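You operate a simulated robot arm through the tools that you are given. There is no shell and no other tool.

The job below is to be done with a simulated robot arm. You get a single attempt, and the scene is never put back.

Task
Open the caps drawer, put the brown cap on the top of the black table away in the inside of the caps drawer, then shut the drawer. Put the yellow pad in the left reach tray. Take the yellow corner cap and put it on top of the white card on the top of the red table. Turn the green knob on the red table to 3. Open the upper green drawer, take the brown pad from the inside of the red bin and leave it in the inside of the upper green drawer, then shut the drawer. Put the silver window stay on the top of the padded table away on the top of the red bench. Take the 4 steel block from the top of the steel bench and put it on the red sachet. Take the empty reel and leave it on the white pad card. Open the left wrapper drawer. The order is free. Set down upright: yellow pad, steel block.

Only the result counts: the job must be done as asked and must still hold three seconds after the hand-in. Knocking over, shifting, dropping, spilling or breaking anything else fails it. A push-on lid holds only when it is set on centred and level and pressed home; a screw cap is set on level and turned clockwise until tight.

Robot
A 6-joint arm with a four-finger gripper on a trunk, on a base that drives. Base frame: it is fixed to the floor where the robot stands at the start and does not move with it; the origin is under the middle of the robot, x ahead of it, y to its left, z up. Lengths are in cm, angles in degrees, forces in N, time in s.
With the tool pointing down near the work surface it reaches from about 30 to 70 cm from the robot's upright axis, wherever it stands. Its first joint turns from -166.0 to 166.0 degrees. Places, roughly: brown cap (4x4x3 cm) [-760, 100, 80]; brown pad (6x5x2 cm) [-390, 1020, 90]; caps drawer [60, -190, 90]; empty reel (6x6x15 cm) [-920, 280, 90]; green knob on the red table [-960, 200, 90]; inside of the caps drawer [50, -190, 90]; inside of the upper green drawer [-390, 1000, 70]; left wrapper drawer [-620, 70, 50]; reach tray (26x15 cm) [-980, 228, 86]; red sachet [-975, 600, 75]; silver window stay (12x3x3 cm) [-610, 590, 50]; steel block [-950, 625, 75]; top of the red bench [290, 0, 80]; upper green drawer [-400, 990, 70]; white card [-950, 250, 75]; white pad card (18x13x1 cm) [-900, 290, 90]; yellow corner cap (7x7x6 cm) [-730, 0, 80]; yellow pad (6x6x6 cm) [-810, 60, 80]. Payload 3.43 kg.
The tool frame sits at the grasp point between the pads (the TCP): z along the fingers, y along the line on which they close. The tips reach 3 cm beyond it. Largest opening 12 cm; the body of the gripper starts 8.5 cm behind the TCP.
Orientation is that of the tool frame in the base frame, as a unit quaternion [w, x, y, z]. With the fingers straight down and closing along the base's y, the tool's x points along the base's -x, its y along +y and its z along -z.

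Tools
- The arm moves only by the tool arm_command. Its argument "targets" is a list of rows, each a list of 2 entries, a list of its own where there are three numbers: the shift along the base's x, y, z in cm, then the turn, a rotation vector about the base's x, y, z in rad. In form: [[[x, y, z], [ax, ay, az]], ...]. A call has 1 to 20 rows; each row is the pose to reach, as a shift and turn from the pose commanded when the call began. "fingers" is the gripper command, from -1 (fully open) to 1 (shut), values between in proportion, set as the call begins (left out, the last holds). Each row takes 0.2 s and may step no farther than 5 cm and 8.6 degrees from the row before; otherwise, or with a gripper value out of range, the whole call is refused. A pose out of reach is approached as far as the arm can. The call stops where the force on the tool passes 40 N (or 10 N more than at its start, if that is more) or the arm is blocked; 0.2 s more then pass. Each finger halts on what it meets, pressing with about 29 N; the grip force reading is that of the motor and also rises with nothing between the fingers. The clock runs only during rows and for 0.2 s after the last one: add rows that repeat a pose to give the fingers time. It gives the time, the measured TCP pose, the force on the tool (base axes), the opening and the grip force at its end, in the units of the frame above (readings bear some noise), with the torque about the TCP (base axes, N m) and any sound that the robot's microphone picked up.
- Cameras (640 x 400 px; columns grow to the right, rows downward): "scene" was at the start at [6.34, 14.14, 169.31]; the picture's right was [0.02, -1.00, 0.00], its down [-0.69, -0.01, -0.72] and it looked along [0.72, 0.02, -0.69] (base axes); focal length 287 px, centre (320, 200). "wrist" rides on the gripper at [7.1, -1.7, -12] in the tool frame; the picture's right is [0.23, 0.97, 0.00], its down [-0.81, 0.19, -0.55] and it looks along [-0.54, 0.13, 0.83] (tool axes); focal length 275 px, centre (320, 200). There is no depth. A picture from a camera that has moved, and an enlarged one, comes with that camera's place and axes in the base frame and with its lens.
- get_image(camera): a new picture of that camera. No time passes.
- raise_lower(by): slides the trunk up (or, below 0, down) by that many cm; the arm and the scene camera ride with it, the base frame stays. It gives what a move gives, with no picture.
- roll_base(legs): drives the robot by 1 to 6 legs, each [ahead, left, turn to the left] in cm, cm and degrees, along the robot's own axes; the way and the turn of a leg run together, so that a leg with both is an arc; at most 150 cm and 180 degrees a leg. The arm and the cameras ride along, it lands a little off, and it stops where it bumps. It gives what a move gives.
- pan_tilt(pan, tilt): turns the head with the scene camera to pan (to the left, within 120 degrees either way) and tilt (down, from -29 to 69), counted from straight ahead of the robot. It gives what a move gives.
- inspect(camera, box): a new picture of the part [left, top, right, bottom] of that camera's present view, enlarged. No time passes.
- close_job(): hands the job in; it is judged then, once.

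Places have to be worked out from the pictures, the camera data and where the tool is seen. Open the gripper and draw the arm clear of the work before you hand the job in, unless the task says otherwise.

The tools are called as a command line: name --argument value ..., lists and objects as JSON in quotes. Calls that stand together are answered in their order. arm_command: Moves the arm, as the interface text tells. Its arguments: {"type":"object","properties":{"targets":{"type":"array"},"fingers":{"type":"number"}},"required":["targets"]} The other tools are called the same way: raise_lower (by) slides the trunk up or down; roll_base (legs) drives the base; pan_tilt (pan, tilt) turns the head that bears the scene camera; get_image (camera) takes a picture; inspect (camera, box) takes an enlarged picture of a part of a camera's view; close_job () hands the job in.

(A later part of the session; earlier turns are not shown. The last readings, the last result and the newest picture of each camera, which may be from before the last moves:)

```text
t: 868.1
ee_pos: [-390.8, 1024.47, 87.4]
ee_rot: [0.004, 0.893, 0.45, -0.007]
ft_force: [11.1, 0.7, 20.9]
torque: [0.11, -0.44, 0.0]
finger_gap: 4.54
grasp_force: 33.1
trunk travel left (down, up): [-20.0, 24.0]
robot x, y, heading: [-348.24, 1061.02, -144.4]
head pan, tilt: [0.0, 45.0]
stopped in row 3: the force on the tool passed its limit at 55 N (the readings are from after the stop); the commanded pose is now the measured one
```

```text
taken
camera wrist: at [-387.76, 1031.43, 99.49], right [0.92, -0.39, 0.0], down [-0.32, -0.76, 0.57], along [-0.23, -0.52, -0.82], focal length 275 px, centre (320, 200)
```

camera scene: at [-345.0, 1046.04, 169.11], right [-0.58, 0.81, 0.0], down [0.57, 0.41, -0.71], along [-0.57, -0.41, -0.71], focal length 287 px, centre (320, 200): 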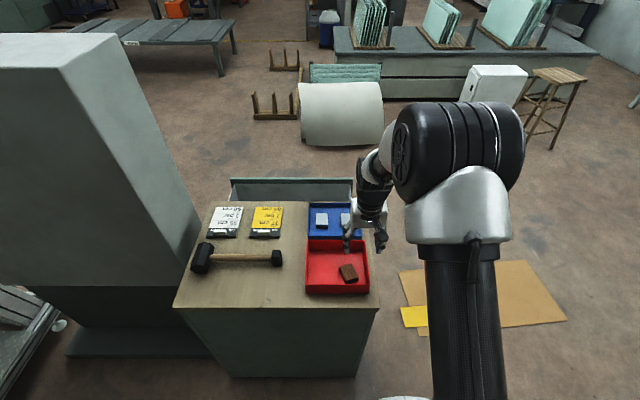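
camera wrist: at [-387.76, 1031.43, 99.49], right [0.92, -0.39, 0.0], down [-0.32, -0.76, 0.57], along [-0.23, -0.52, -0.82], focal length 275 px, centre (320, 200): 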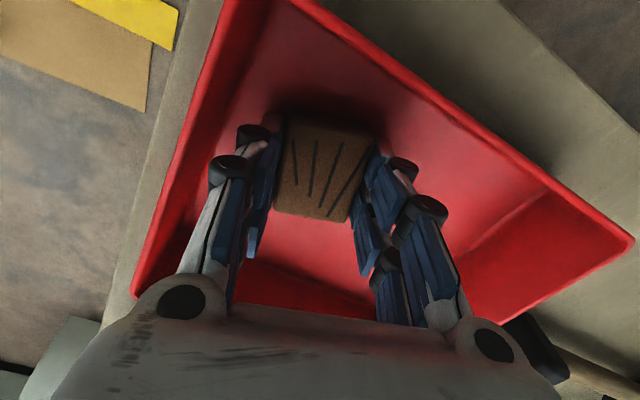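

The tips reached the bin floor. I lift 0.6 cm and complete the grip, then lift the pad out.

arm_command --targets '[[[0, 0, 0.4], [0, 0, 0]], [[0, 0, 0.6], [0, 0, 0]], [[0, 0, 0.6], [0, 0, 0]], [[0, 0, 0.6], [0, 0, 0]]]' --fingers 1

arm_command --targets '[[[0, 0, 2], [0, 0, 0]], [[0, 0, 6], [0, 0, 0]], [[0, 0, 10], [0, 0, 0]], [[0, 0, 14], [0, 0, 0]], [[0, 0, 18], [0, 0, 0]]]'

get_image --camera "wrist"

get_image --camera "scene"

```text
t: 869.1
ee_pos: [-390.88, 1024.5, 87.83]
ee_rot: [0.004, 0.893, 0.449, -0.007]
ft_force: [0.2, 0.2, -1.3]
torque: [0.03, -0.03, -0.02]
finger_gap: 4.51
grasp_force: 29.1
trunk travel left (down, up): [-20.0, 24.0]
robot x, y, heading: [-348.44, 1061.26, -144.2]
head pan, tilt: [0.0, 45.0]
```

```text
t: 870.3
ee_pos: [-391.32, 1024.44, 106.06]
ee_rot: [0.003, 0.893, 0.449, -0.006]
ft_force: [-0.5, 0.7, -1.0]
torque: [-0.02, 0.02, 0.0]
finger_gap: 4.52
grasp_force: 28.8
trunk travel left (down, up): [-20.0, 24.0]
robot x, y, heading: [-348.42, 1060.69, -144.0]
head pan, tilt: [0.0, 45.0]
```

```text
taken
camera wrist: at [-388.24, 1031.35, 117.94], right [0.92, -0.4, 0.0], down [-0.32, -0.76, 0.56], along [-0.23, -0.52, -0.83], focal length 275 px, centre (320, 200)
```

wrist: 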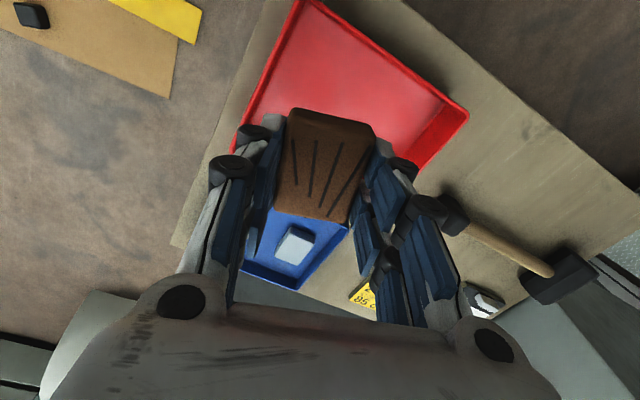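

```text
taken
camera scene: at [-344.95, 1046.05, 169.11], right [-0.58, 0.81, 0.0], down [0.57, 0.41, -0.71], along [-0.57, -0.41, -0.71], focal length 287 px, centre (320, 200)
```

scene: 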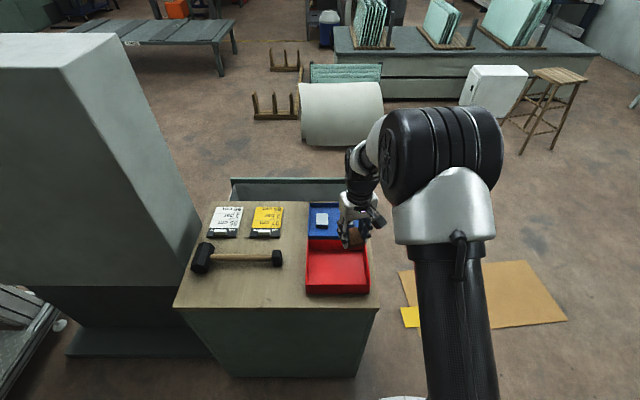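

The brown pad is held. I retract and drive back around: away from the cabinet, past the cardboard's far side, to the front.

arm_command --targets '[[[1.5, 1.8, 2], [0, 0, 0]], [[3, 3.6, 4], [0, 0, 0]], [[4.5, 5.4, 6], [0, 0, 0]], [[6, 7.2, 8], [0, 0, 0]], [[7.5, 9, 9], [0, 0, 0]]]'

roll_base --legs '[[-15, 0, -0.6], [0, -87, 0], [0, -87, 0]]'

pan_tilt --pan 20 --tilt 35

get_image --camera "scene"

```text
t: 871.5
ee_pos: [-383.44, 1033.44, 114.99]
ee_rot: [0.004, 0.893, 0.449, -0.007]
ft_force: [0.0, 0.0, -1.0]
torque: [0.01, 0.0, -0.02]
finger_gap: 4.53
grasp_force: 29.0
trunk travel left (down, up): [-20.0, 24.0]
robot x, y, heading: [-348.23, 1061.17, -144.4]
head pan, tilt: [0.0, 45.0]
```

```text
t: 881.3
ee_pos: [-471.96, 1186.51, 115.02]
ee_rot: [0.004, 0.9, 0.436, -0.007]
ft_force: [0.6, 0.1, -1.3]
torque: [-0.02, 0.02, 0.0]
finger_gap: 4.52
grasp_force: 28.5
trunk travel left (down, up): [-20.0, 24.0]
robot x, y, heading: [-435.83, 1213.4, -145.7]
head pan, tilt: [0.0, 45.0]
```

```text
t: 882.1
ee_pos: [-471.93, 1186.47, 114.92]
ee_rot: [0.004, 0.899, 0.438, -0.006]
ft_force: [0.0, 0.2, -1.1]
torque: [0.02, 0.01, 0.0]
finger_gap: 4.52
grasp_force: 29.5
trunk travel left (down, up): [-20.0, 24.0]
robot x, y, heading: [-435.92, 1213.06, -146.1]
head pan, tilt: [20.0, 35.0]
```

```text
taken
camera scene: at [-431.43, 1195.46, 170.59], right [-0.81, 0.59, 0.0], down [0.34, 0.46, -0.82], along [-0.48, -0.66, -0.57], focal length 287 px, centre (320, 200)
```

scene: 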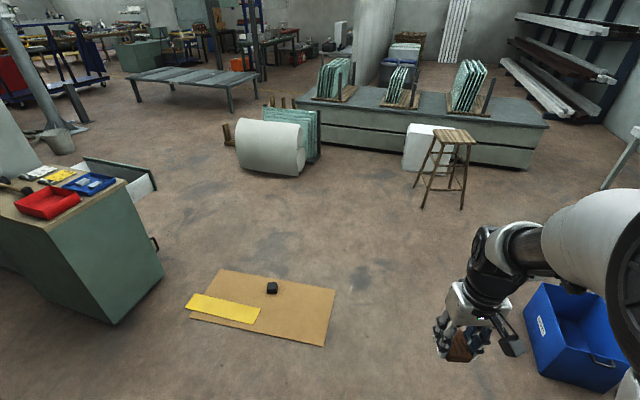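

Clear path. I go ahead 200 cm and then left 200 cm to the front of the cabinet.

roll_base --legs '[[0, 0, 0.9], [100, 0, 0], [102, 0, 0]]'

roll_base --legs '[[0, 100, 0], [0, 102, 0]]'

roll_base --legs '[[0, 0, 180]]'

pan_tilt --pan 0 --tilt 45

get_image --camera "scene"

```text
t: 892.5
ee_pos: [-638.57, 1072.92, 114.92]
ee_rot: [0.004, 0.901, 0.434, -0.007]
ft_force: [0.1, -0.1, -1.2]
torque: [-0.04, -0.01, -0.05]
finger_gap: 4.56
grasp_force: 29.1
trunk travel left (down, up): [-20.0, 24.0]
robot x, y, heading: [-602.24, 1099.55, -145.9]
head pan, tilt: [20.0, 35.0]
```

```text
t: 902.6
ee_pos: [-528.99, 903.31, 114.94]
ee_rot: [0.004, 0.904, 0.428, -0.007]
ft_force: [-0.6, 0.4, -0.7]
torque: [-0.01, 0.0, 0.0]
finger_gap: 4.52
grasp_force: 29.2
trunk travel left (down, up): [-20.0, 24.0]
robot x, y, heading: [-492.48, 929.18, -147.0]
head pan, tilt: [20.0, 35.0]
```

```text
t: 910.2
ee_pos: [-454.46, 952.86, 115.01]
ee_rot: [0.007, -0.401, 0.916, 0.004]
ft_force: [0.6, 0.1, -0.9]
torque: [-0.06, 0.0, 0.04]
finger_gap: 4.54
grasp_force: 29.0
trunk travel left (down, up): [-20.0, 24.0]
robot x, y, heading: [-492.59, 929.17, 29.7]
head pan, tilt: [20.0, 35.0]
```

```text
t: 911.1
ee_pos: [-454.56, 952.8, 114.92]
ee_rot: [0.007, -0.401, 0.916, 0.003]
ft_force: [0.8, -0.5, -1.0]
torque: [-0.01, -0.02, 0.0]
finger_gap: 4.54
grasp_force: 29.4
trunk travel left (down, up): [-20.0, 24.0]
robot x, y, heading: [-492.26, 928.83, 29.4]
head pan, tilt: [0.0, 45.0]
```

```text
taken
camera scene: at [-493.89, 944.3, 169.11], right [0.49, -0.87, 0.0], down [-0.61, -0.35, -0.71], along [0.61, 0.35, -0.71], focal length 287 px, centre (320, 200)
```

scene: 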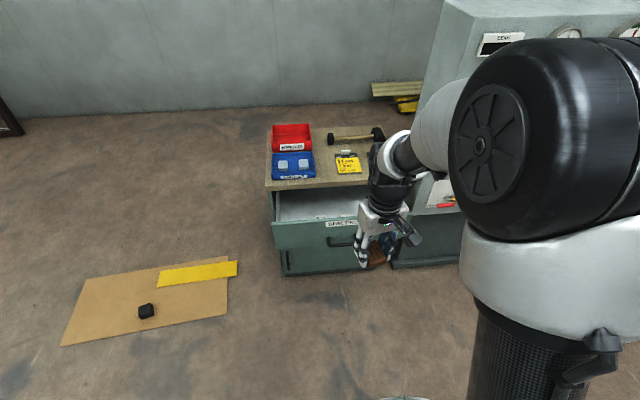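

I square up (+5.5°), move 16 cm left and 38 cm ahead to put the left part of the open drawer within reach.

roll_base --legs '[[0, 0, 5.5], [0, 16, 0], [36, 0, 0]]'

pan_tilt --pan 0 --tilt 50

get_image --camera "scene"

inspect --camera "scene" --box '[280, 170, 460, 310]'

get_image --camera "wrist"

```text
t: 914.9
ee_pos: [-436.92, 990.03, 114.96]
ee_rot: [0.006, -0.446, 0.895, 0.003]
ft_force: [0.2, -0.7, -1.5]
torque: [-0.03, 0.02, 0.03]
finger_gap: 4.53
grasp_force: 28.9
trunk travel left (down, up): [-20.0, 24.0]
robot x, y, heading: [-472.25, 962.7, 35.5]
head pan, tilt: [0.0, 45.0]
```

```text
t: 915.5
ee_pos: [-436.87, 990.0, 114.96]
ee_rot: [0.007, -0.447, 0.894, 0.004]
ft_force: [0.4, 0.6, -0.2]
torque: [-0.02, 0.01, -0.02]
finger_gap: 4.51
grasp_force: 29.1
trunk travel left (down, up): [-20.0, 24.0]
robot x, y, heading: [-472.55, 962.96, 35.3]
head pan, tilt: [0.0, 50.0]
```

```text
taken
camera scene: at [-475.76, 977.34, 168.42], right [0.58, -0.82, 0.0], down [-0.62, -0.44, -0.64], along [0.52, 0.37, -0.77], focal length 287 px, centre (320, 200)
```

scene: 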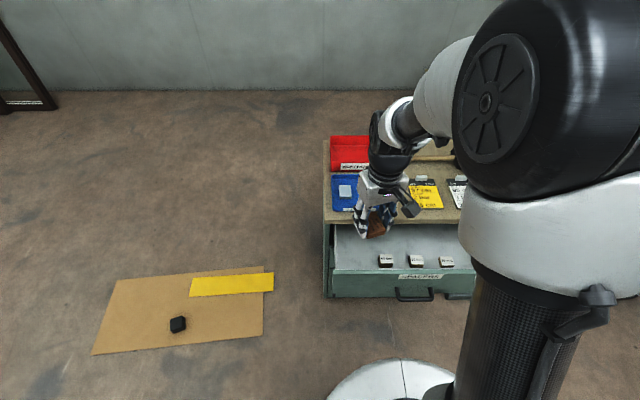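

```text
2.86 times, centred on (370, 240) of scene
camera zoom: at [-475.76, 977.34, 168.42], right [0.58, -0.82, 0.0], down [-0.62, -0.44, -0.64], along [0.52, 0.37, -0.77], focal length 821 px, centre (177, 86)
```

zoom: 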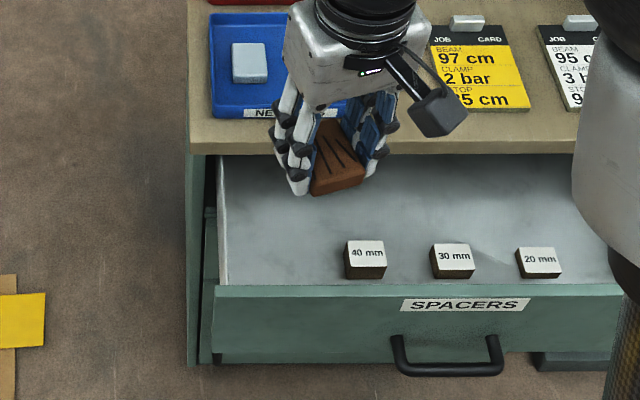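

```text
taken
camera wrist: at [-440.04, 983.2, 126.93], right [-0.92, 0.4, 0.0], down [0.33, 0.76, 0.57], along [0.23, 0.52, -0.82], focal length 275 px, centre (320, 200)
```

wrist: 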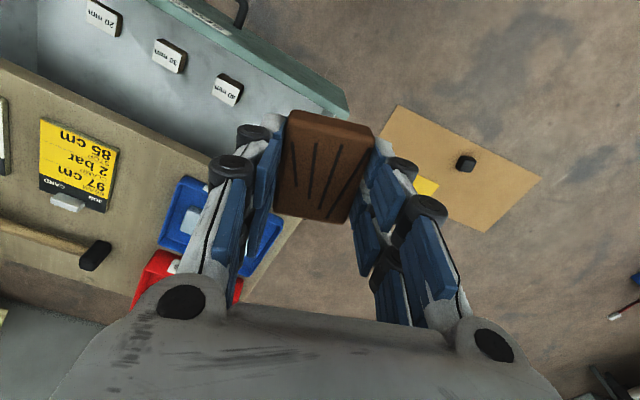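

The free left part of the drawer is centred at about (-421.6, 997). I move over it at z≈95 and turn the hand square.

arm_command --targets '[[[2.5, 1.2, -3.3], [0, 0, -0.06]], [[5.1, 2.3, -6.6], [0, 0, -0.12]], [[7.6, 3.5, -10], [0, 0, -0.18]], [[10.2, 4.7, -13.3], [0, 0, -0.24]], [[12.7, 5.8, -16.6], [0, 0, -0.309]], [[15.3, 7, -20], [0, 0, -0.309]], [[15.3, 7, -20], [0, 0, -0.309]]]'

get_image --camera "wrist"

inspect --camera "scene" --box '[300, 180, 440, 300]'

```text
t: 917.1
ee_pos: [-421.71, 997.09, 95.09]
ee_rot: [0.007, -0.302, 0.953, 0.002]
ft_force: [-0.8, -0.6, -0.4]
torque: [0.01, -0.01, 0.03]
finger_gap: 4.56
grasp_force: 28.3
trunk travel left (down, up): [-20.0, 24.0]
robot x, y, heading: [-472.33, 962.99, 35.2]
head pan, tilt: [0.0, 50.0]
```

```text
taken
camera wrist: at [-426.62, 991.55, 107.0], right [-0.75, 0.66, 0.0], down [0.54, 0.62, 0.57], along [0.38, 0.42, -0.82], focal length 275 px, centre (320, 200)
```

wrist: 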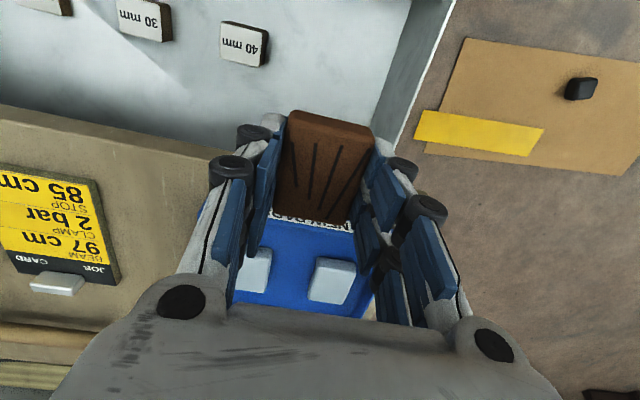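

```text
3.33 times, centred on (370, 240) of scene
camera zoom: at [-475.81, 977.31, 168.43], right [0.58, -0.82, 0.0], down [-0.62, -0.44, -0.64], along [0.53, 0.37, -0.77], focal length 958 px, centre (153, 67)
```

zoom: 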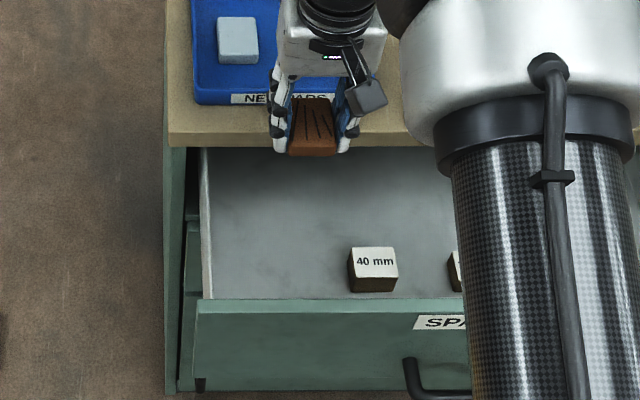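

The spot lies between the 40 mm block and the drawer's side wall. I descend in stages.

arm_command --targets '[[[0, 0, -4], [0, 0, 0]], [[0, 0, -8], [0, 0, 0]], [[0, 0, -12], [0, 0, 0]], [[0, 0, -16], [0, 0, 0]], [[0, 0, -20], [0, 0, 0]]]'

get_image --camera "wrist"

inspect --camera "scene" --box '[300, 180, 440, 300]'

```text
t: 918.4
ee_pos: [-421.54, 997.1, 74.73]
ee_rot: [0.008, -0.303, 0.953, 0.002]
ft_force: [0.2, 0.2, -0.2]
torque: [-0.02, 0.03, 0.01]
finger_gap: 4.53
grasp_force: 28.7
trunk travel left (down, up): [-20.0, 24.0]
robot x, y, heading: [-472.33, 962.57, 35.3]
head pan, tilt: [0.0, 50.0]
```

```text
taken
camera wrist: at [-426.52, 991.5, 86.74], right [-0.75, 0.66, 0.0], down [0.54, 0.62, 0.57], along [0.38, 0.42, -0.82], focal length 275 px, centre (320, 200)
```

wrist: 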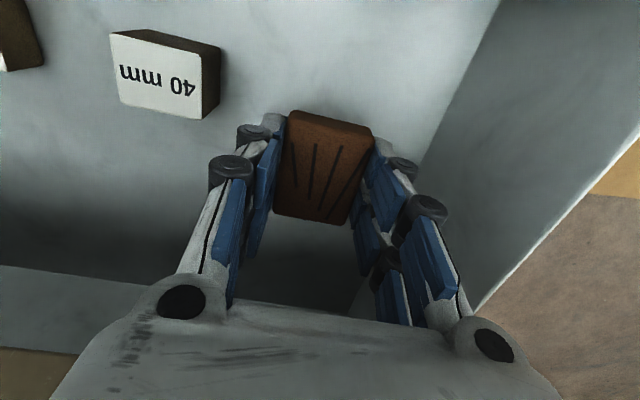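

```text
3.33 times, centred on (370, 240) of scene
camera zoom: at [-475.71, 977.37, 168.41], right [0.58, -0.82, 0.0], down [-0.63, -0.44, -0.64], along [0.52, 0.37, -0.77], focal length 958 px, centre (153, 67)
```

zoom: 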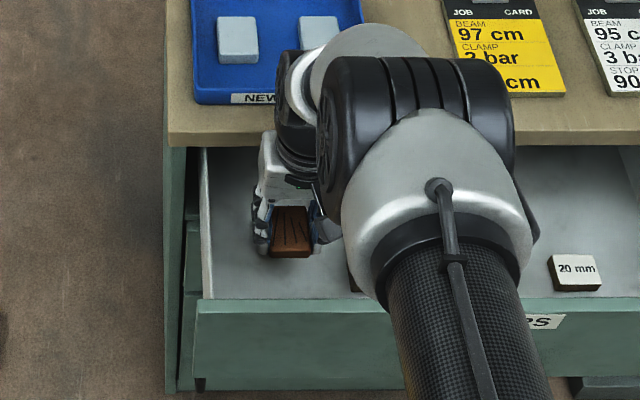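

Good. I continue down in small steps, watching force.

arm_command --targets '[[[0, 0, -2], [0, 0, 0]], [[0, 0, -4], [0, 0, 0]], [[0, 0, -5.5], [0, 0, 0]]]'

arm_command --targets '[[[0, 0, -0.6], [0, 0, 0]], [[0, 0, -1.2], [0, 0, 0]]]'

arm_command --targets '[[[0, 0, -0.5], [0, 0, 0]], [[0, 0, -1], [0, 0, 0]]]'

```text
t: 919.1
ee_pos: [-421.66, 996.69, 69.39]
ee_rot: [0.008, -0.303, 0.953, 0.003]
ft_force: [0.7, -0.1, -0.9]
torque: [0.0, 0.01, 0.02]
finger_gap: 4.51
grasp_force: 29.1
trunk travel left (down, up): [-20.0, 24.0]
robot x, y, heading: [-472.32, 962.62, 35.3]
head pan, tilt: [0.0, 50.0]
```

```text
t: 919.8
ee_pos: [-421.55, 996.94, 68.53]
ee_rot: [0.01, -0.303, 0.953, 0.004]
ft_force: [1.7, -3.0, 18.9]
torque: [-0.26, 0.5, 0.07]
finger_gap: 4.54
grasp_force: 29.1
trunk travel left (down, up): [-20.0, 24.0]
robot x, y, heading: [-472.33, 962.37, 35.4]
head pan, tilt: [0.0, 50.0]
```

```text
t: 920.1
ee_pos: [-421.1, 997.39, 68.48]
ee_rot: [0.015, -0.303, 0.953, 0.005]
ft_force: [1.1, 0.5, 13.5]
torque: [-0.12, 0.41, -0.01]
finger_gap: 4.49
grasp_force: 29.2
trunk travel left (down, up): [-20.0, 24.0]
robot x, y, heading: [-472.62, 962.75, 35.3]
head pan, tilt: [0.0, 50.0]
stopped in row 1: the force on the tool passed its limit at 42 N (the readings are from after the stop); the commanded pose is now the measured one
```

The pad rests on the drawer floor (TCP 68.5). I open the fingers and lift straight out.

arm_command --targets '[[[0, 0, 0.2], [0, 0, 0]], [[0, 0, 0.2], [0, 0, 0]], [[0, 0, 0.3], [0, 0, 0]]]' --fingers -0.03

arm_command --targets '[[[0, 0, 1.5], [0, 0, 0]], [[0, 0, 4.5], [0, 0, 0]], [[0, 0, 8.5], [0, 0, 0]], [[0, 0, 12.5], [0, 0, 0]], [[0, 0, 16.5], [0, 0, 0]], [[0, 0, 20.5], [0, 0, 0]], [[0, 0, 24.5], [0, 0, 0]], [[0, 0, 28], [0, 0, 0]]]'

get_image --camera "wrist"

inspect --camera "scene" --box '[300, 180, 440, 300]'

```text
t: 920.9
ee_pos: [-421.29, 997.25, 68.55]
ee_rot: [0.011, -0.303, 0.953, 0.003]
ft_force: [0.2, -0.3, -0.2]
torque: [0.02, 0.0, 0.0]
finger_gap: 6.17
grasp_force: 0.0
trunk travel left (down, up): [-20.0, 24.0]
robot x, y, heading: [-472.65, 962.52, 35.3]
head pan, tilt: [0.0, 50.0]
```

```text
t: 922.7
ee_pos: [-421.66, 997.23, 96.49]
ee_rot: [0.011, -0.303, 0.953, 0.003]
ft_force: [0.0, -0.4, 0.3]
torque: [0.03, -0.01, -0.01]
finger_gap: 6.17
grasp_force: 0.1
trunk travel left (down, up): [-20.0, 24.0]
robot x, y, heading: [-472.43, 962.64, 35.3]
head pan, tilt: [0.0, 50.0]
```

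```text
taken
camera wrist: at [-426.71, 991.72, 108.4], right [-0.75, 0.66, -0.01], down [0.54, 0.62, 0.57], along [0.38, 0.42, -0.82], focal length 275 px, centre (320, 200)
```

wrist: 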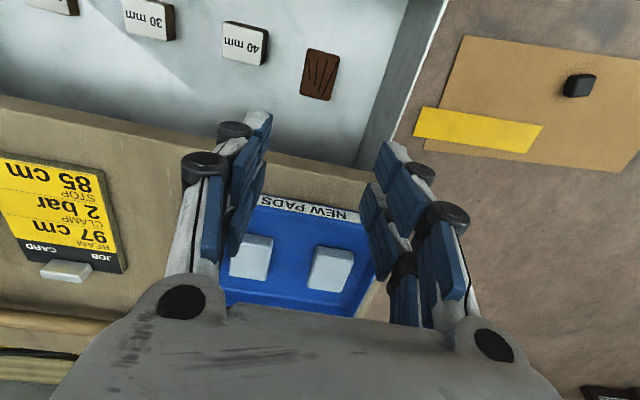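

```text
3.33 times, centred on (370, 240) of scene
camera zoom: at [-475.81, 977.3, 168.42], right [0.58, -0.82, 0.0], down [-0.62, -0.44, -0.64], along [0.53, 0.37, -0.77], focal length 958 px, centre (153, 67)
```

zoom: 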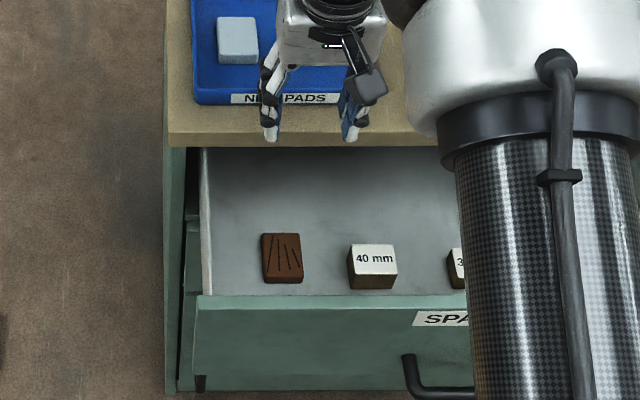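

The brown pad lies in the drawer. To shut it, I retract, shift right 17.5 cm to the handle's middle, close the fingers and pitch the hand 15° forward.

arm_command --targets '[[[-2.5, -1.7, 1.5], [0, 0, 0]], [[-5, -3.5, 3], [0, 0, 0]], [[-7.5, -5.2, 4.5], [0, 0, 0]], [[-10, -7, 6], [0, 0, 0]], [[-12.5, -8.7, 7.5], [0, 0, 0]], [[-15, -10.5, 9], [0, 0, 0]]]' --fingers 1

roll_base --legs '[[0, -17.5, -0.3]]'

get_image --camera "scene"

inspect --camera "scene" --box '[250, 170, 430, 310]'

```text
t: 924.1
ee_pos: [-436.39, 986.69, 105.38]
ee_rot: [0.012, -0.303, 0.953, 0.003]
ft_force: [-0.2, -0.6, 0.1]
torque: [0.01, -0.04, 0.0]
finger_gap: 0.0
grasp_force: 29.6
trunk travel left (down, up): [-20.0, 24.0]
robot x, y, heading: [-472.37, 962.85, 35.2]
head pan, tilt: [0.0, 50.0]
```

```text
t: 925.6
ee_pos: [-426.27, 972.6, 105.29]
ee_rot: [0.012, -0.301, 0.954, 0.004]
ft_force: [-0.3, -0.4, 0.2]
torque: [0.04, 0.01, -0.01]
finger_gap: 0.01
grasp_force: 29.2
trunk travel left (down, up): [-20.0, 24.0]
robot x, y, heading: [-462.36, 948.96, 35.1]
head pan, tilt: [0.0, 50.0]
```

```text
taken
camera scene: at [-465.73, 963.25, 168.43], right [0.57, -0.82, 0.0], down [-0.63, -0.44, -0.64], along [0.53, 0.37, -0.77], focal length 287 px, centre (320, 200)
```

scene: 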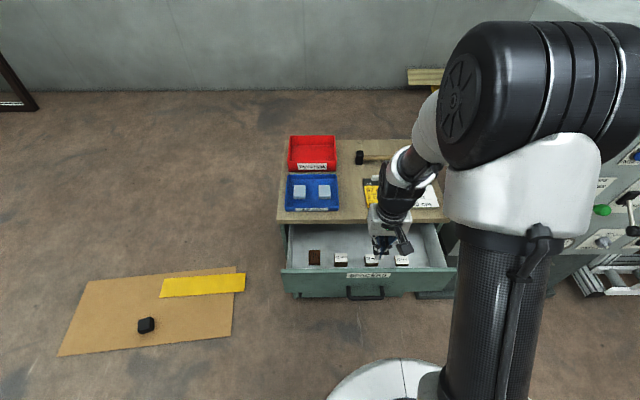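

```text
2.86 times, centred on (340, 240) of scene
camera zoom: at [-465.73, 963.25, 168.43], right [0.57, -0.82, 0.0], down [-0.63, -0.44, -0.64], along [0.53, 0.37, -0.77], focal length 821 px, centre (263, 86)
```

zoom: 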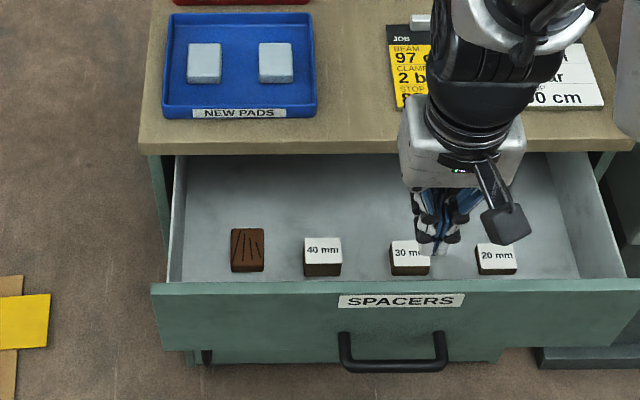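

I back the base 23 cm so that I can push with the arm extended (60 cm ahead), then pitch 15° and lower in front of the handle.

roll_base --legs '[[-23, 0, 0]]'

arm_command --targets '[[[2.8, 1.9, 0], [0, 0, 0]], [[5.6, 3.9, 0], [0, 0, 0]], [[8.3, 5.8, 0], [0, 0, 0]], [[11.1, 7.8, 0], [0, 0, 0]], [[13.9, 9.8, 0], [0, 0, 0]], [[13.9, 9.8, 0], [0.075, -0.107, 0]], [[13.9, 9.8, 0], [0.151, -0.214, 0]], [[13.9, 9.8, -4.5], [0.151, -0.214, 0]], [[13.9, 9.8, -9], [0.151, -0.214, 0]], [[13.9, 9.8, -13.5], [0.151, -0.214, 0]], [[13.9, 9.8, -18], [0.151, -0.214, 0]], [[13.9, 9.8, -22.5], [0.151, -0.214, 0]]]'

get_image --camera "wrist"

inspect --camera "scene" --box '[250, 130, 430, 270]'

```text
t: 927.4
ee_pos: [-445.07, 959.07, 105.42]
ee_rot: [0.013, -0.297, 0.955, 0.003]
ft_force: [-0.6, 0.0, -0.4]
torque: [0.02, -0.01, 0.0]
finger_gap: 0.0
grasp_force: 29.0
trunk travel left (down, up): [-20.0, 24.0]
robot x, y, heading: [-481.67, 935.05, 34.6]
head pan, tilt: [0.0, 50.0]
```

```text
t: 930.0
ee_pos: [-431.42, 968.81, 82.45]
ee_rot: [0.137, -0.295, 0.945, 0.044]
ft_force: [0.2, -0.3, 0.0]
torque: [0.0, 0.0, 0.01]
finger_gap: 0.0
grasp_force: 29.1
trunk travel left (down, up): [-20.0, 24.0]
robot x, y, heading: [-481.03, 935.48, 34.6]
head pan, tilt: [0.0, 50.0]
```

```text
taken
camera wrist: at [-438.86, 961.75, 92.06], right [-0.73, 0.68, -0.06], down [0.4, 0.51, 0.76], along [0.55, 0.53, -0.65], focal length 275 px, centre (320, 200)
```

wrist: 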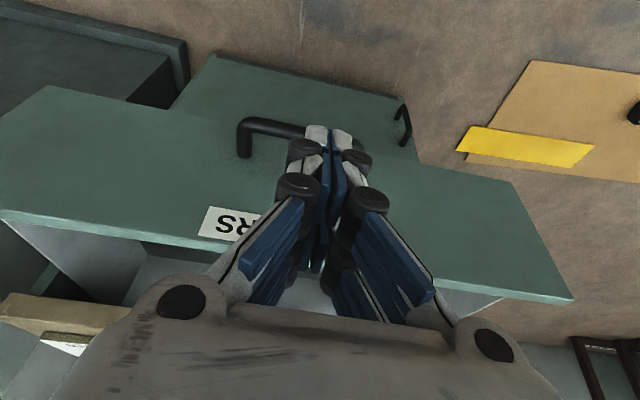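

```text
2.86 times, centred on (340, 200) of scene
camera zoom: at [-484.59, 950.24, 168.41], right [0.57, -0.82, 0.0], down [-0.63, -0.44, -0.64], along [0.53, 0.36, -0.77], focal length 821 px, centre (263, 200)
```

zoom: 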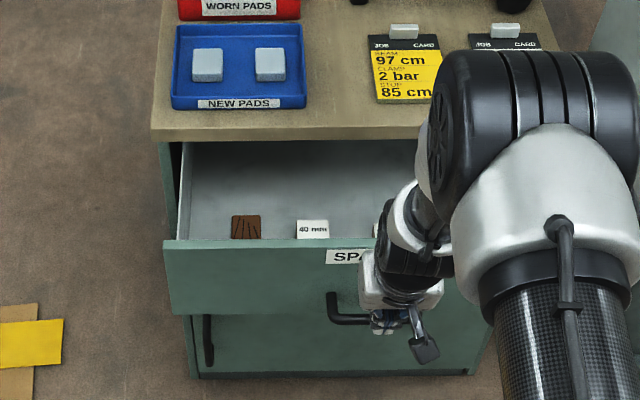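

The closed fingers are in front of the handle. I lower to its height and push by driving the base ahead.

arm_command --targets '[[[0, 0, -4.5], [0, 0, 0]], [[0, 0, -9], [0, 0, 0]], [[0, 0, -13.7], [0, 0, 0]], [[0, 0, -13.7], [0, 0, 0]]]'

roll_base --legs '[[18, 0, 0.3]]'

inspect --camera "scene" --box '[250, 150, 430, 290]'

```text
t: 931.0
ee_pos: [-431.12, 968.73, 69.0]
ee_rot: [0.136, -0.294, 0.945, 0.043]
ft_force: [-0.2, -0.3, 0.1]
torque: [-0.01, 0.02, -0.01]
finger_gap: 0.03
grasp_force: 29.1
trunk travel left (down, up): [-20.0, 24.0]
robot x, y, heading: [-481.62, 935.52, 34.6]
head pan, tilt: [0.0, 50.0]
```

```text
t: 932.4
ee_pos: [-417.29, 979.28, 68.97]
ee_rot: [0.136, -0.299, 0.943, 0.044]
ft_force: [-0.2, 0.3, -0.1]
torque: [0.02, -0.01, 0.02]
finger_gap: 0.01
grasp_force: 29.1
trunk travel left (down, up): [-20.0, 24.0]
robot x, y, heading: [-466.73, 945.23, 35.5]
head pan, tilt: [0.0, 50.0]
```

```text
2.86 times, centred on (340, 220) of scene
camera zoom: at [-470.49, 960.17, 168.41], right [0.58, -0.82, 0.0], down [-0.63, -0.44, -0.64], along [0.52, 0.37, -0.77], focal length 821 px, centre (263, 143)
```

zoom: 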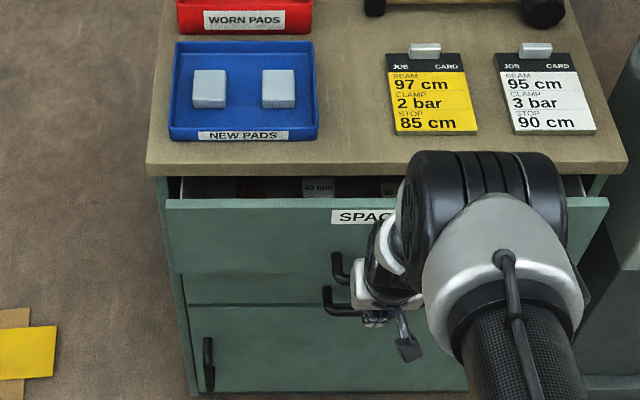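

The drawer is going in. I push the remaining distance.

roll_base --legs '[[8, 0, 0]]'

roll_base --legs '[[3, 0, 0]]'

inspect --camera "scene" --box '[250, 150, 430, 290]'

```text
t: 933.6
ee_pos: [-412.61, 982.81, 68.11]
ee_rot: [0.116, -0.301, 0.946, 0.039]
ft_force: [0.0, -0.3, -0.3]
torque: [0.04, -0.03, 0.02]
finger_gap: 0.0
grasp_force: 33.3
trunk travel left (down, up): [-20.0, 24.0]
robot x, y, heading: [-461.04, 949.88, 35.3]
head pan, tilt: [0.0, 50.0]
stopped in leg 1: the force on the tool passed its limit at 58 N (the readings are from after the stop); the commanded pose is now the measured one
```

```text
t: 934.4
ee_pos: [-412.41, 982.84, 67.32]
ee_rot: [0.096, -0.302, 0.948, 0.034]
ft_force: [-0.9, -0.7, -0.4]
torque: [0.02, -0.06, 0.0]
finger_gap: 0.03
grasp_force: 33.4
trunk travel left (down, up): [-20.0, 24.0]
robot x, y, heading: [-459.76, 950.94, 35.5]
head pan, tilt: [0.0, 50.0]
stopped in leg 1: the force on the tool passed its limit at 73 N (the readings are from after the stop); the commanded pose is now the measured one
```

```text
2.86 times, centred on (340, 220) of scene
camera zoom: at [-462.83, 965.6, 168.41], right [0.58, -0.82, 0.0], down [-0.63, -0.44, -0.64], along [0.52, 0.37, -0.77], focal length 821 px, centre (263, 143)
```

zoom: 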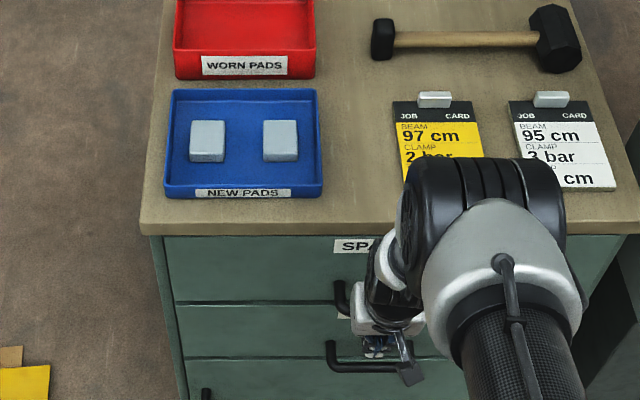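

Force limit reached: the drawer seems shut. I back off and check that its front is flush.

roll_base --legs '[[-18, 0, 0]]'

arm_command --targets '[[[0, 0, 4.5], [0, 0, 0]], [[0, 0, 9], [0, 0, 0]], [[0, 0, 13.5], [0, 0, 0]], [[0, 0, 18], [0, 0, 0]], [[0, 0, 22.5], [0, 0, 0]], [[0, 0, 27], [0, 0, 0]], [[0, 0, 31], [0, 0, 0]]]'

pan_tilt --pan 0 --tilt 40

inspect --camera "scene" --box '[250, 120, 430, 260]'

get_image --camera "wrist"

```text
t: 935.9
ee_pos: [-426.99, 972.43, 67.28]
ee_rot: [0.097, -0.3, 0.949, 0.033]
ft_force: [-0.4, 0.1, 0.8]
torque: [-0.03, -0.03, 0.02]
finger_gap: 0.01
grasp_force: 33.2
trunk travel left (down, up): [-20.0, 24.0]
robot x, y, heading: [-474.17, 940.65, 35.4]
head pan, tilt: [0.0, 50.0]
```

```text
t: 937.5
ee_pos: [-426.52, 972.34, 98.38]
ee_rot: [0.096, -0.3, 0.948, 0.034]
ft_force: [-0.1, 0.2, 0.2]
torque: [0.02, -0.03, 0.0]
finger_gap: 0.0
grasp_force: 33.1
trunk travel left (down, up): [-20.0, 24.0]
robot x, y, heading: [-474.0, 940.33, 34.9]
head pan, tilt: [0.0, 50.0]
```

```text
t: 938.3
ee_pos: [-426.43, 972.46, 98.51]
ee_rot: [0.096, -0.3, 0.949, 0.034]
ft_force: [-0.8, 0.8, -0.1]
torque: [-0.02, -0.04, 0.03]
finger_gap: 0.0
grasp_force: 33.0
trunk travel left (down, up): [-20.0, 24.0]
robot x, y, heading: [-474.03, 940.44, 35.3]
head pan, tilt: [0.0, 40.0]
```

```text
2.86 times, centred on (340, 190) of scene
camera zoom: at [-476.7, 955.78, 169.83], right [0.58, -0.82, 0.0], down [-0.53, -0.37, -0.77], along [0.63, 0.44, -0.64], focal length 821 px, centre (263, 229)
```

zoom: 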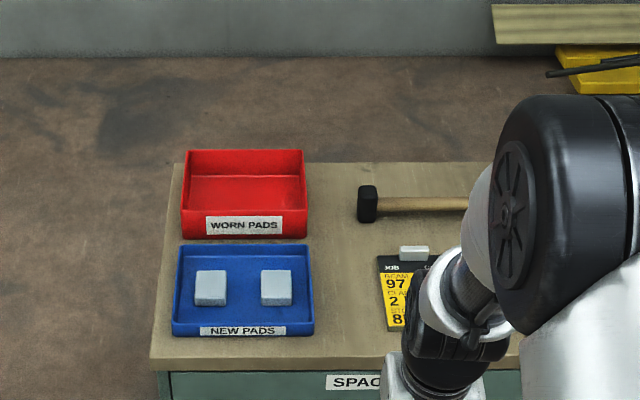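

```text
taken
camera wrist: at [-433.13, 965.67, 108.64], right [-0.74, 0.67, -0.04], down [0.45, 0.55, 0.71], along [0.49, 0.51, -0.71], focal length 275 px, centre (320, 200)
```

wrist: 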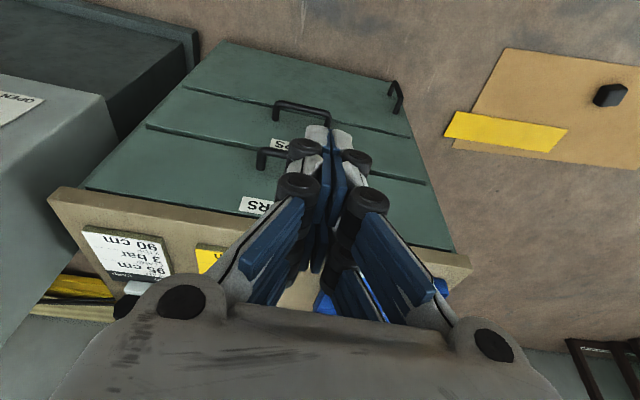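

I zoom with the wrist camera on the drawer's top edge to verify.

inspect --camera "wrist" --box '[40, 100, 280, 260]'

inspect --camera "wrist" --box '[340, 60, 500, 300]'

```text
2.50 times, centred on (160, 180) of wrist
camera zoom: at [-433.13, 965.67, 108.64], right [-0.74, 0.67, -0.04], down [0.45, 0.55, 0.71], along [0.49, 0.51, -0.71], focal length 688 px, centre (720, 250)
```

zoom: 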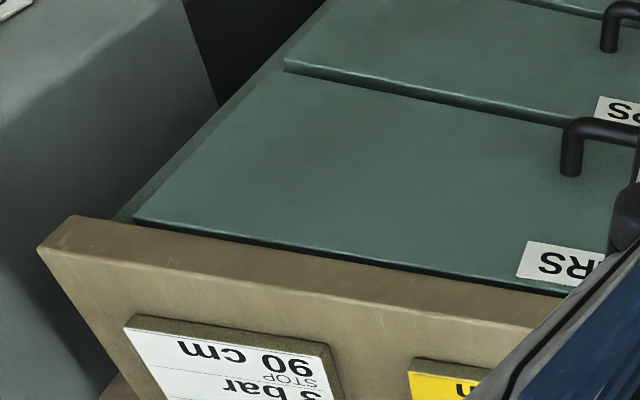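

```text
1.67 times, centred on (420, 180) of wrist
camera zoom: at [-433.13, 965.67, 108.64], right [-0.74, 0.67, -0.04], down [0.45, 0.55, 0.71], along [0.49, 0.51, -0.71], focal length 459 px, centre (153, 233)
```

zoom: 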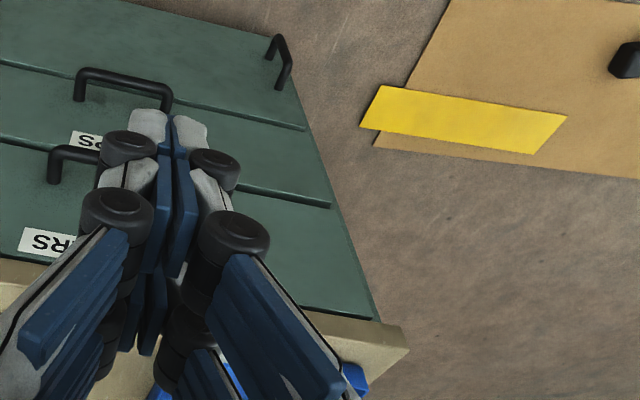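

The handle bar is back at e≈230, so the drawer is shut. I level the tool and drive back: away from the cabinet, right to the lane, and back along it towards the padded table.

arm_command --targets '[[[-2, -1.4, 2], [-0.06, 0.08, 0]], [[-4, -2.8, 4], [-0.123, 0.163, 0]], [[-6.5, -4.5, 7], [-0.123, 0.163, 0]], [[-9, -6.3, 10], [-0.123, 0.163, 0]], [[-11, -7.7, 13], [-0.123, 0.163, 0]], [[-12, -8.4, 17], [-0.123, 0.163, 0]]]' --fingers -1

roll_base --legs '[[-72, 0, 0], [0, -100, 0]]'

pan_tilt --pan 110 --tilt 35

get_image --camera "scene"

```text
t: 939.7
ee_pos: [-438.93, 963.92, 115.25]
ee_rot: [0.001, -0.301, 0.954, 0.001]
ft_force: [-1.1, -1.0, 0.8]
torque: [0.0, -0.01, -0.01]
finger_gap: 10.47
grasp_force: 0.0
trunk travel left (down, up): [-20.0, 24.0]
robot x, y, heading: [-473.9, 940.92, 35.3]
head pan, tilt: [0.0, 40.0]
```

```text
t: 942.7
ee_pos: [-481.45, 934.18, 115.21]
ee_rot: [0.0, -0.304, 0.953, -0.001]
ft_force: [0.7, 0.7, 0.1]
torque: [-0.05, 0.07, 0.01]
finger_gap: 11.99
grasp_force: 0.1
trunk travel left (down, up): [-20.0, 24.0]
robot x, y, heading: [-516.65, 910.21, 35.6]
head pan, tilt: [0.0, 40.0]
stopped in leg 1: the robot was blocked; the commanded pose is now the measured one
```

```text
t: 944.5
ee_pos: [-481.72, 933.99, 115.29]
ee_rot: [0.001, -0.302, 0.953, 0.0]
ft_force: [0.1, -0.2, 0.2]
torque: [0.02, 0.01, 0.04]
finger_gap: 12.0
grasp_force: 0.0
trunk travel left (down, up): [-20.0, 24.0]
robot x, y, heading: [-516.42, 910.02, 35.4]
head pan, tilt: [110.0, 35.0]
```

```text
taken
camera scene: at [-533.77, 925.65, 170.59], right [0.57, 0.82, 0.0], down [0.47, -0.33, -0.82], along [-0.67, 0.47, -0.57], focal length 287 px, centre (320, 200)
```

scene: 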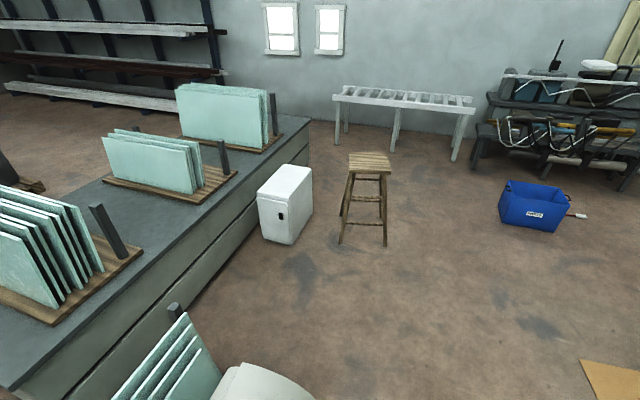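

The base was blocked after 52 cm. I look around the robot's base to find what is behind it.

pan_tilt --pan 120 --tilt 65

get_image --camera "scene"

pan_tilt --pan -120 --tilt 50

get_image --camera "scene"

```text
t: 945.5
ee_pos: [-481.79, 934.03, 115.29]
ee_rot: [0.001, -0.304, 0.953, 0.0]
ft_force: [-0.4, 0.0, -0.4]
torque: [0.0, -0.03, -0.02]
finger_gap: 12.01
grasp_force: 0.1
trunk travel left (down, up): [-20.0, 24.0]
robot x, y, heading: [-516.49, 910.56, 35.5]
head pan, tilt: [120.0, 65.0]
```

```text
taken
camera scene: at [-532.05, 923.17, 166.61], right [0.42, 0.91, 0.0], down [0.82, -0.38, -0.42], along [-0.38, 0.18, -0.91], focal length 287 px, centre (320, 200)
```

scene: 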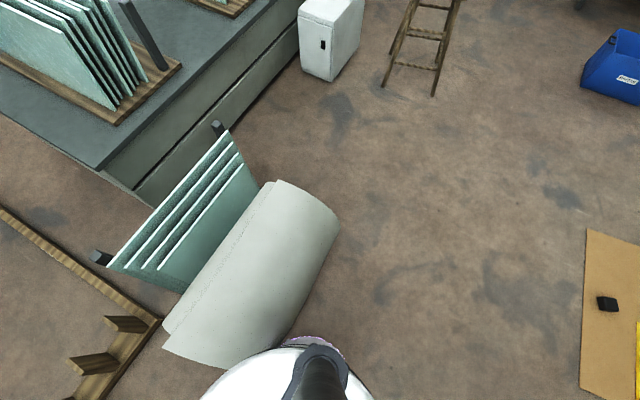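

```text
t: 948.9
ee_pos: [-481.87, 933.91, 115.36]
ee_rot: [0.001, -0.303, 0.953, 0.0]
ft_force: [0.0, -0.1, 0.4]
torque: [0.02, 0.02, 0.0]
finger_gap: 12.0
grasp_force: 0.1
trunk travel left (down, up): [-20.0, 24.0]
robot x, y, heading: [-517.17, 910.71, 35.3]
head pan, tilt: [-120.0, 50.0]
```

```text
taken
camera scene: at [-525.8, 912.97, 168.42], right [-1.0, -0.09, 0.0], down [-0.07, 0.76, -0.64], along [0.06, -0.64, -0.77], focal length 287 px, centre (320, 200)
```

scene: 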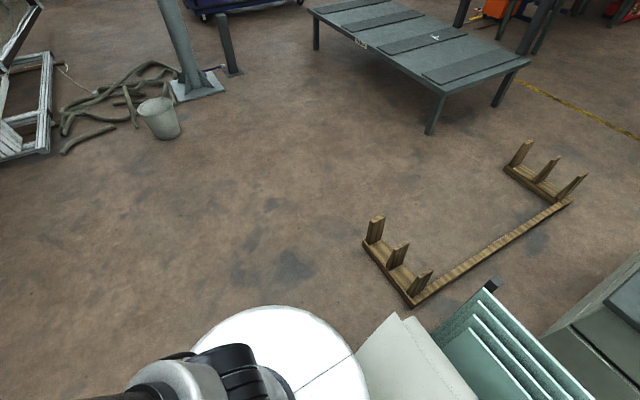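

The base bumped the white rolls (they reach to e≈70 here); I had cut the corner. I move 12 cm ahead off them, then right to the lane at s≈-941, and look back at the rolls.

roll_base --legs '[[12, 0, 0], [0, -101, 0]]'

pan_tilt --pan 120 --tilt 40

get_image --camera "scene"

```text
t: 955.0
ee_pos: [-412.98, 854.72, 115.3]
ee_rot: [0.001, -0.286, 0.958, 0.0]
ft_force: [0.0, 0.4, -0.6]
torque: [0.03, 0.0, 0.0]
finger_gap: 12.01
grasp_force: 0.1
trunk travel left (down, up): [-20.0, 24.0]
robot x, y, heading: [-448.89, 832.24, 33.3]
head pan, tilt: [-120.0, 50.0]
```

```text
t: 958.4
ee_pos: [-413.02, 854.83, 115.15]
ee_rot: [0.0, -0.287, 0.958, 0.0]
ft_force: [0.4, 0.0, 0.9]
torque: [0.02, 0.05, -0.05]
finger_gap: 11.97
grasp_force: 0.1
trunk travel left (down, up): [-20.0, 24.0]
robot x, y, heading: [-448.99, 832.54, 33.2]
head pan, tilt: [120.0, 40.0]
```

```text
taken
camera scene: at [-465.74, 846.99, 169.83], right [0.45, 0.89, 0.0], down [0.57, -0.29, -0.77], along [-0.68, 0.34, -0.64], focal length 287 px, centre (320, 200)
```

scene: 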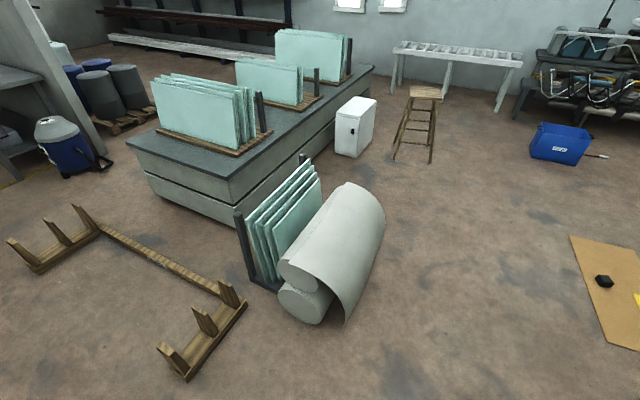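

The rolls look undisturbed beside the panes. I correct the heading and go back along the lane in short checked legs.

roll_base --legs '[[0, 1.5, 1.8], [-85, 0, 0]]'

roll_base --legs '[[-30, 0, 0]]'

```text
t: 963.2
ee_pos: [-482.36, 809.54, 115.35]
ee_rot: [0.0, -0.302, 0.953, 0.001]
ft_force: [-0.7, -0.1, 0.3]
torque: [0.01, -0.02, -0.01]
finger_gap: 12.0
grasp_force: 0.2
trunk travel left (down, up): [-20.0, 24.0]
robot x, y, heading: [-517.73, 786.41, 35.1]
head pan, tilt: [120.0, 40.0]
```

```text
t: 965.3
ee_pos: [-506.95, 792.48, 115.29]
ee_rot: [0.001, -0.306, 0.952, 0.001]
ft_force: [0.2, 0.0, -0.3]
torque: [0.02, -0.02, 0.01]
finger_gap: 12.0
grasp_force: 0.1
trunk travel left (down, up): [-20.0, 24.0]
robot x, y, heading: [-542.14, 768.94, 35.7]
head pan, tilt: [120.0, 40.0]
```

On the line (s=-941). I continue backwards.

roll_base --legs '[[0, 0, -0.7], [-60, 0, 0]]'

roll_base --legs '[[-60, 0, 0]]'

```text
t: 969.0
ee_pos: [-556.28, 757.33, 115.35]
ee_rot: [0.001, -0.3, 0.954, 0.0]
ft_force: [-0.2, -0.5, -0.7]
torque: [0.01, -0.02, 0.01]
finger_gap: 11.99
grasp_force: 0.0
trunk travel left (down, up): [-20.0, 24.0]
robot x, y, heading: [-591.77, 734.26, 35.2]
head pan, tilt: [120.0, 40.0]
```

```text
t: 972.4
ee_pos: [-605.51, 723.34, 115.25]
ee_rot: [0.001, -0.302, 0.953, 0.0]
ft_force: [-0.2, -0.7, 0.6]
torque: [0.02, -0.04, 0.01]
finger_gap: 12.02
grasp_force: 0.0
trunk travel left (down, up): [-20.0, 24.0]
robot x, y, heading: [-640.66, 699.96, 35.3]
head pan, tilt: [120.0, 40.0]
```

Still on the line. I pass the near trestle piece.

roll_base --legs '[[-55, 0, -0.2]]'

roll_base --legs '[[-65, 0, 0]]'

pan_tilt --pan -30 --tilt 45

get_image --camera "scene"

```text
t: 975.6
ee_pos: [-650.32, 691.2, 115.32]
ee_rot: [0.001, -0.287, 0.958, 0.0]
ft_force: [-1.4, 0.0, 0.5]
torque: [-0.01, -0.02, 0.03]
finger_gap: 12.03
grasp_force: 0.1
trunk travel left (down, up): [-20.0, 24.0]
robot x, y, heading: [-686.33, 668.61, 33.8]
head pan, tilt: [120.0, 40.0]
```

```text
t: 979.2
ee_pos: [-705.48, 654.98, 115.22]
ee_rot: [0.0, -0.305, 0.952, 0.001]
ft_force: [-0.4, 0.9, -0.3]
torque: [0.03, 0.0, 0.01]
finger_gap: 11.99
grasp_force: 0.0
trunk travel left (down, up): [-20.0, 24.0]
robot x, y, heading: [-740.48, 631.24, 35.5]
head pan, tilt: [120.0, 40.0]
```

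```text
t: 981.6
ee_pos: [-705.48, 655.03, 115.24]
ee_rot: [0.0, -0.305, 0.952, 0.0]
ft_force: [-0.6, -0.3, -0.8]
torque: [0.0, 0.02, -0.02]
finger_gap: 12.01
grasp_force: 0.0
trunk travel left (down, up): [-20.0, 24.0]
robot x, y, heading: [-740.43, 631.8, 35.5]
head pan, tilt: [-30.0, 45.0]
```

```text
taken
camera scene: at [-742.06, 642.38, 169.11], right [0.1, -1.0, 0.0], down [-0.7, -0.07, -0.71], along [0.7, 0.07, -0.71], focal length 287 px, centre (320, 200)
```

scene: 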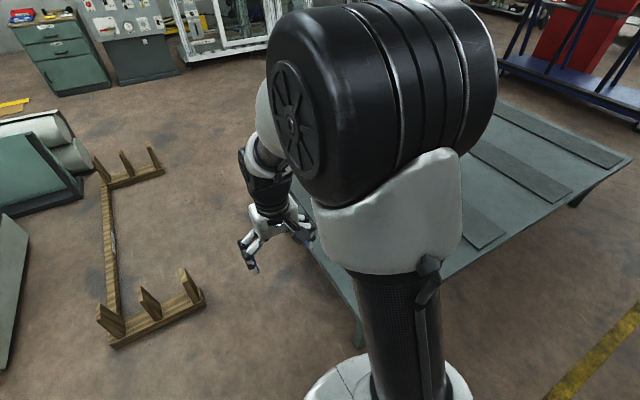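

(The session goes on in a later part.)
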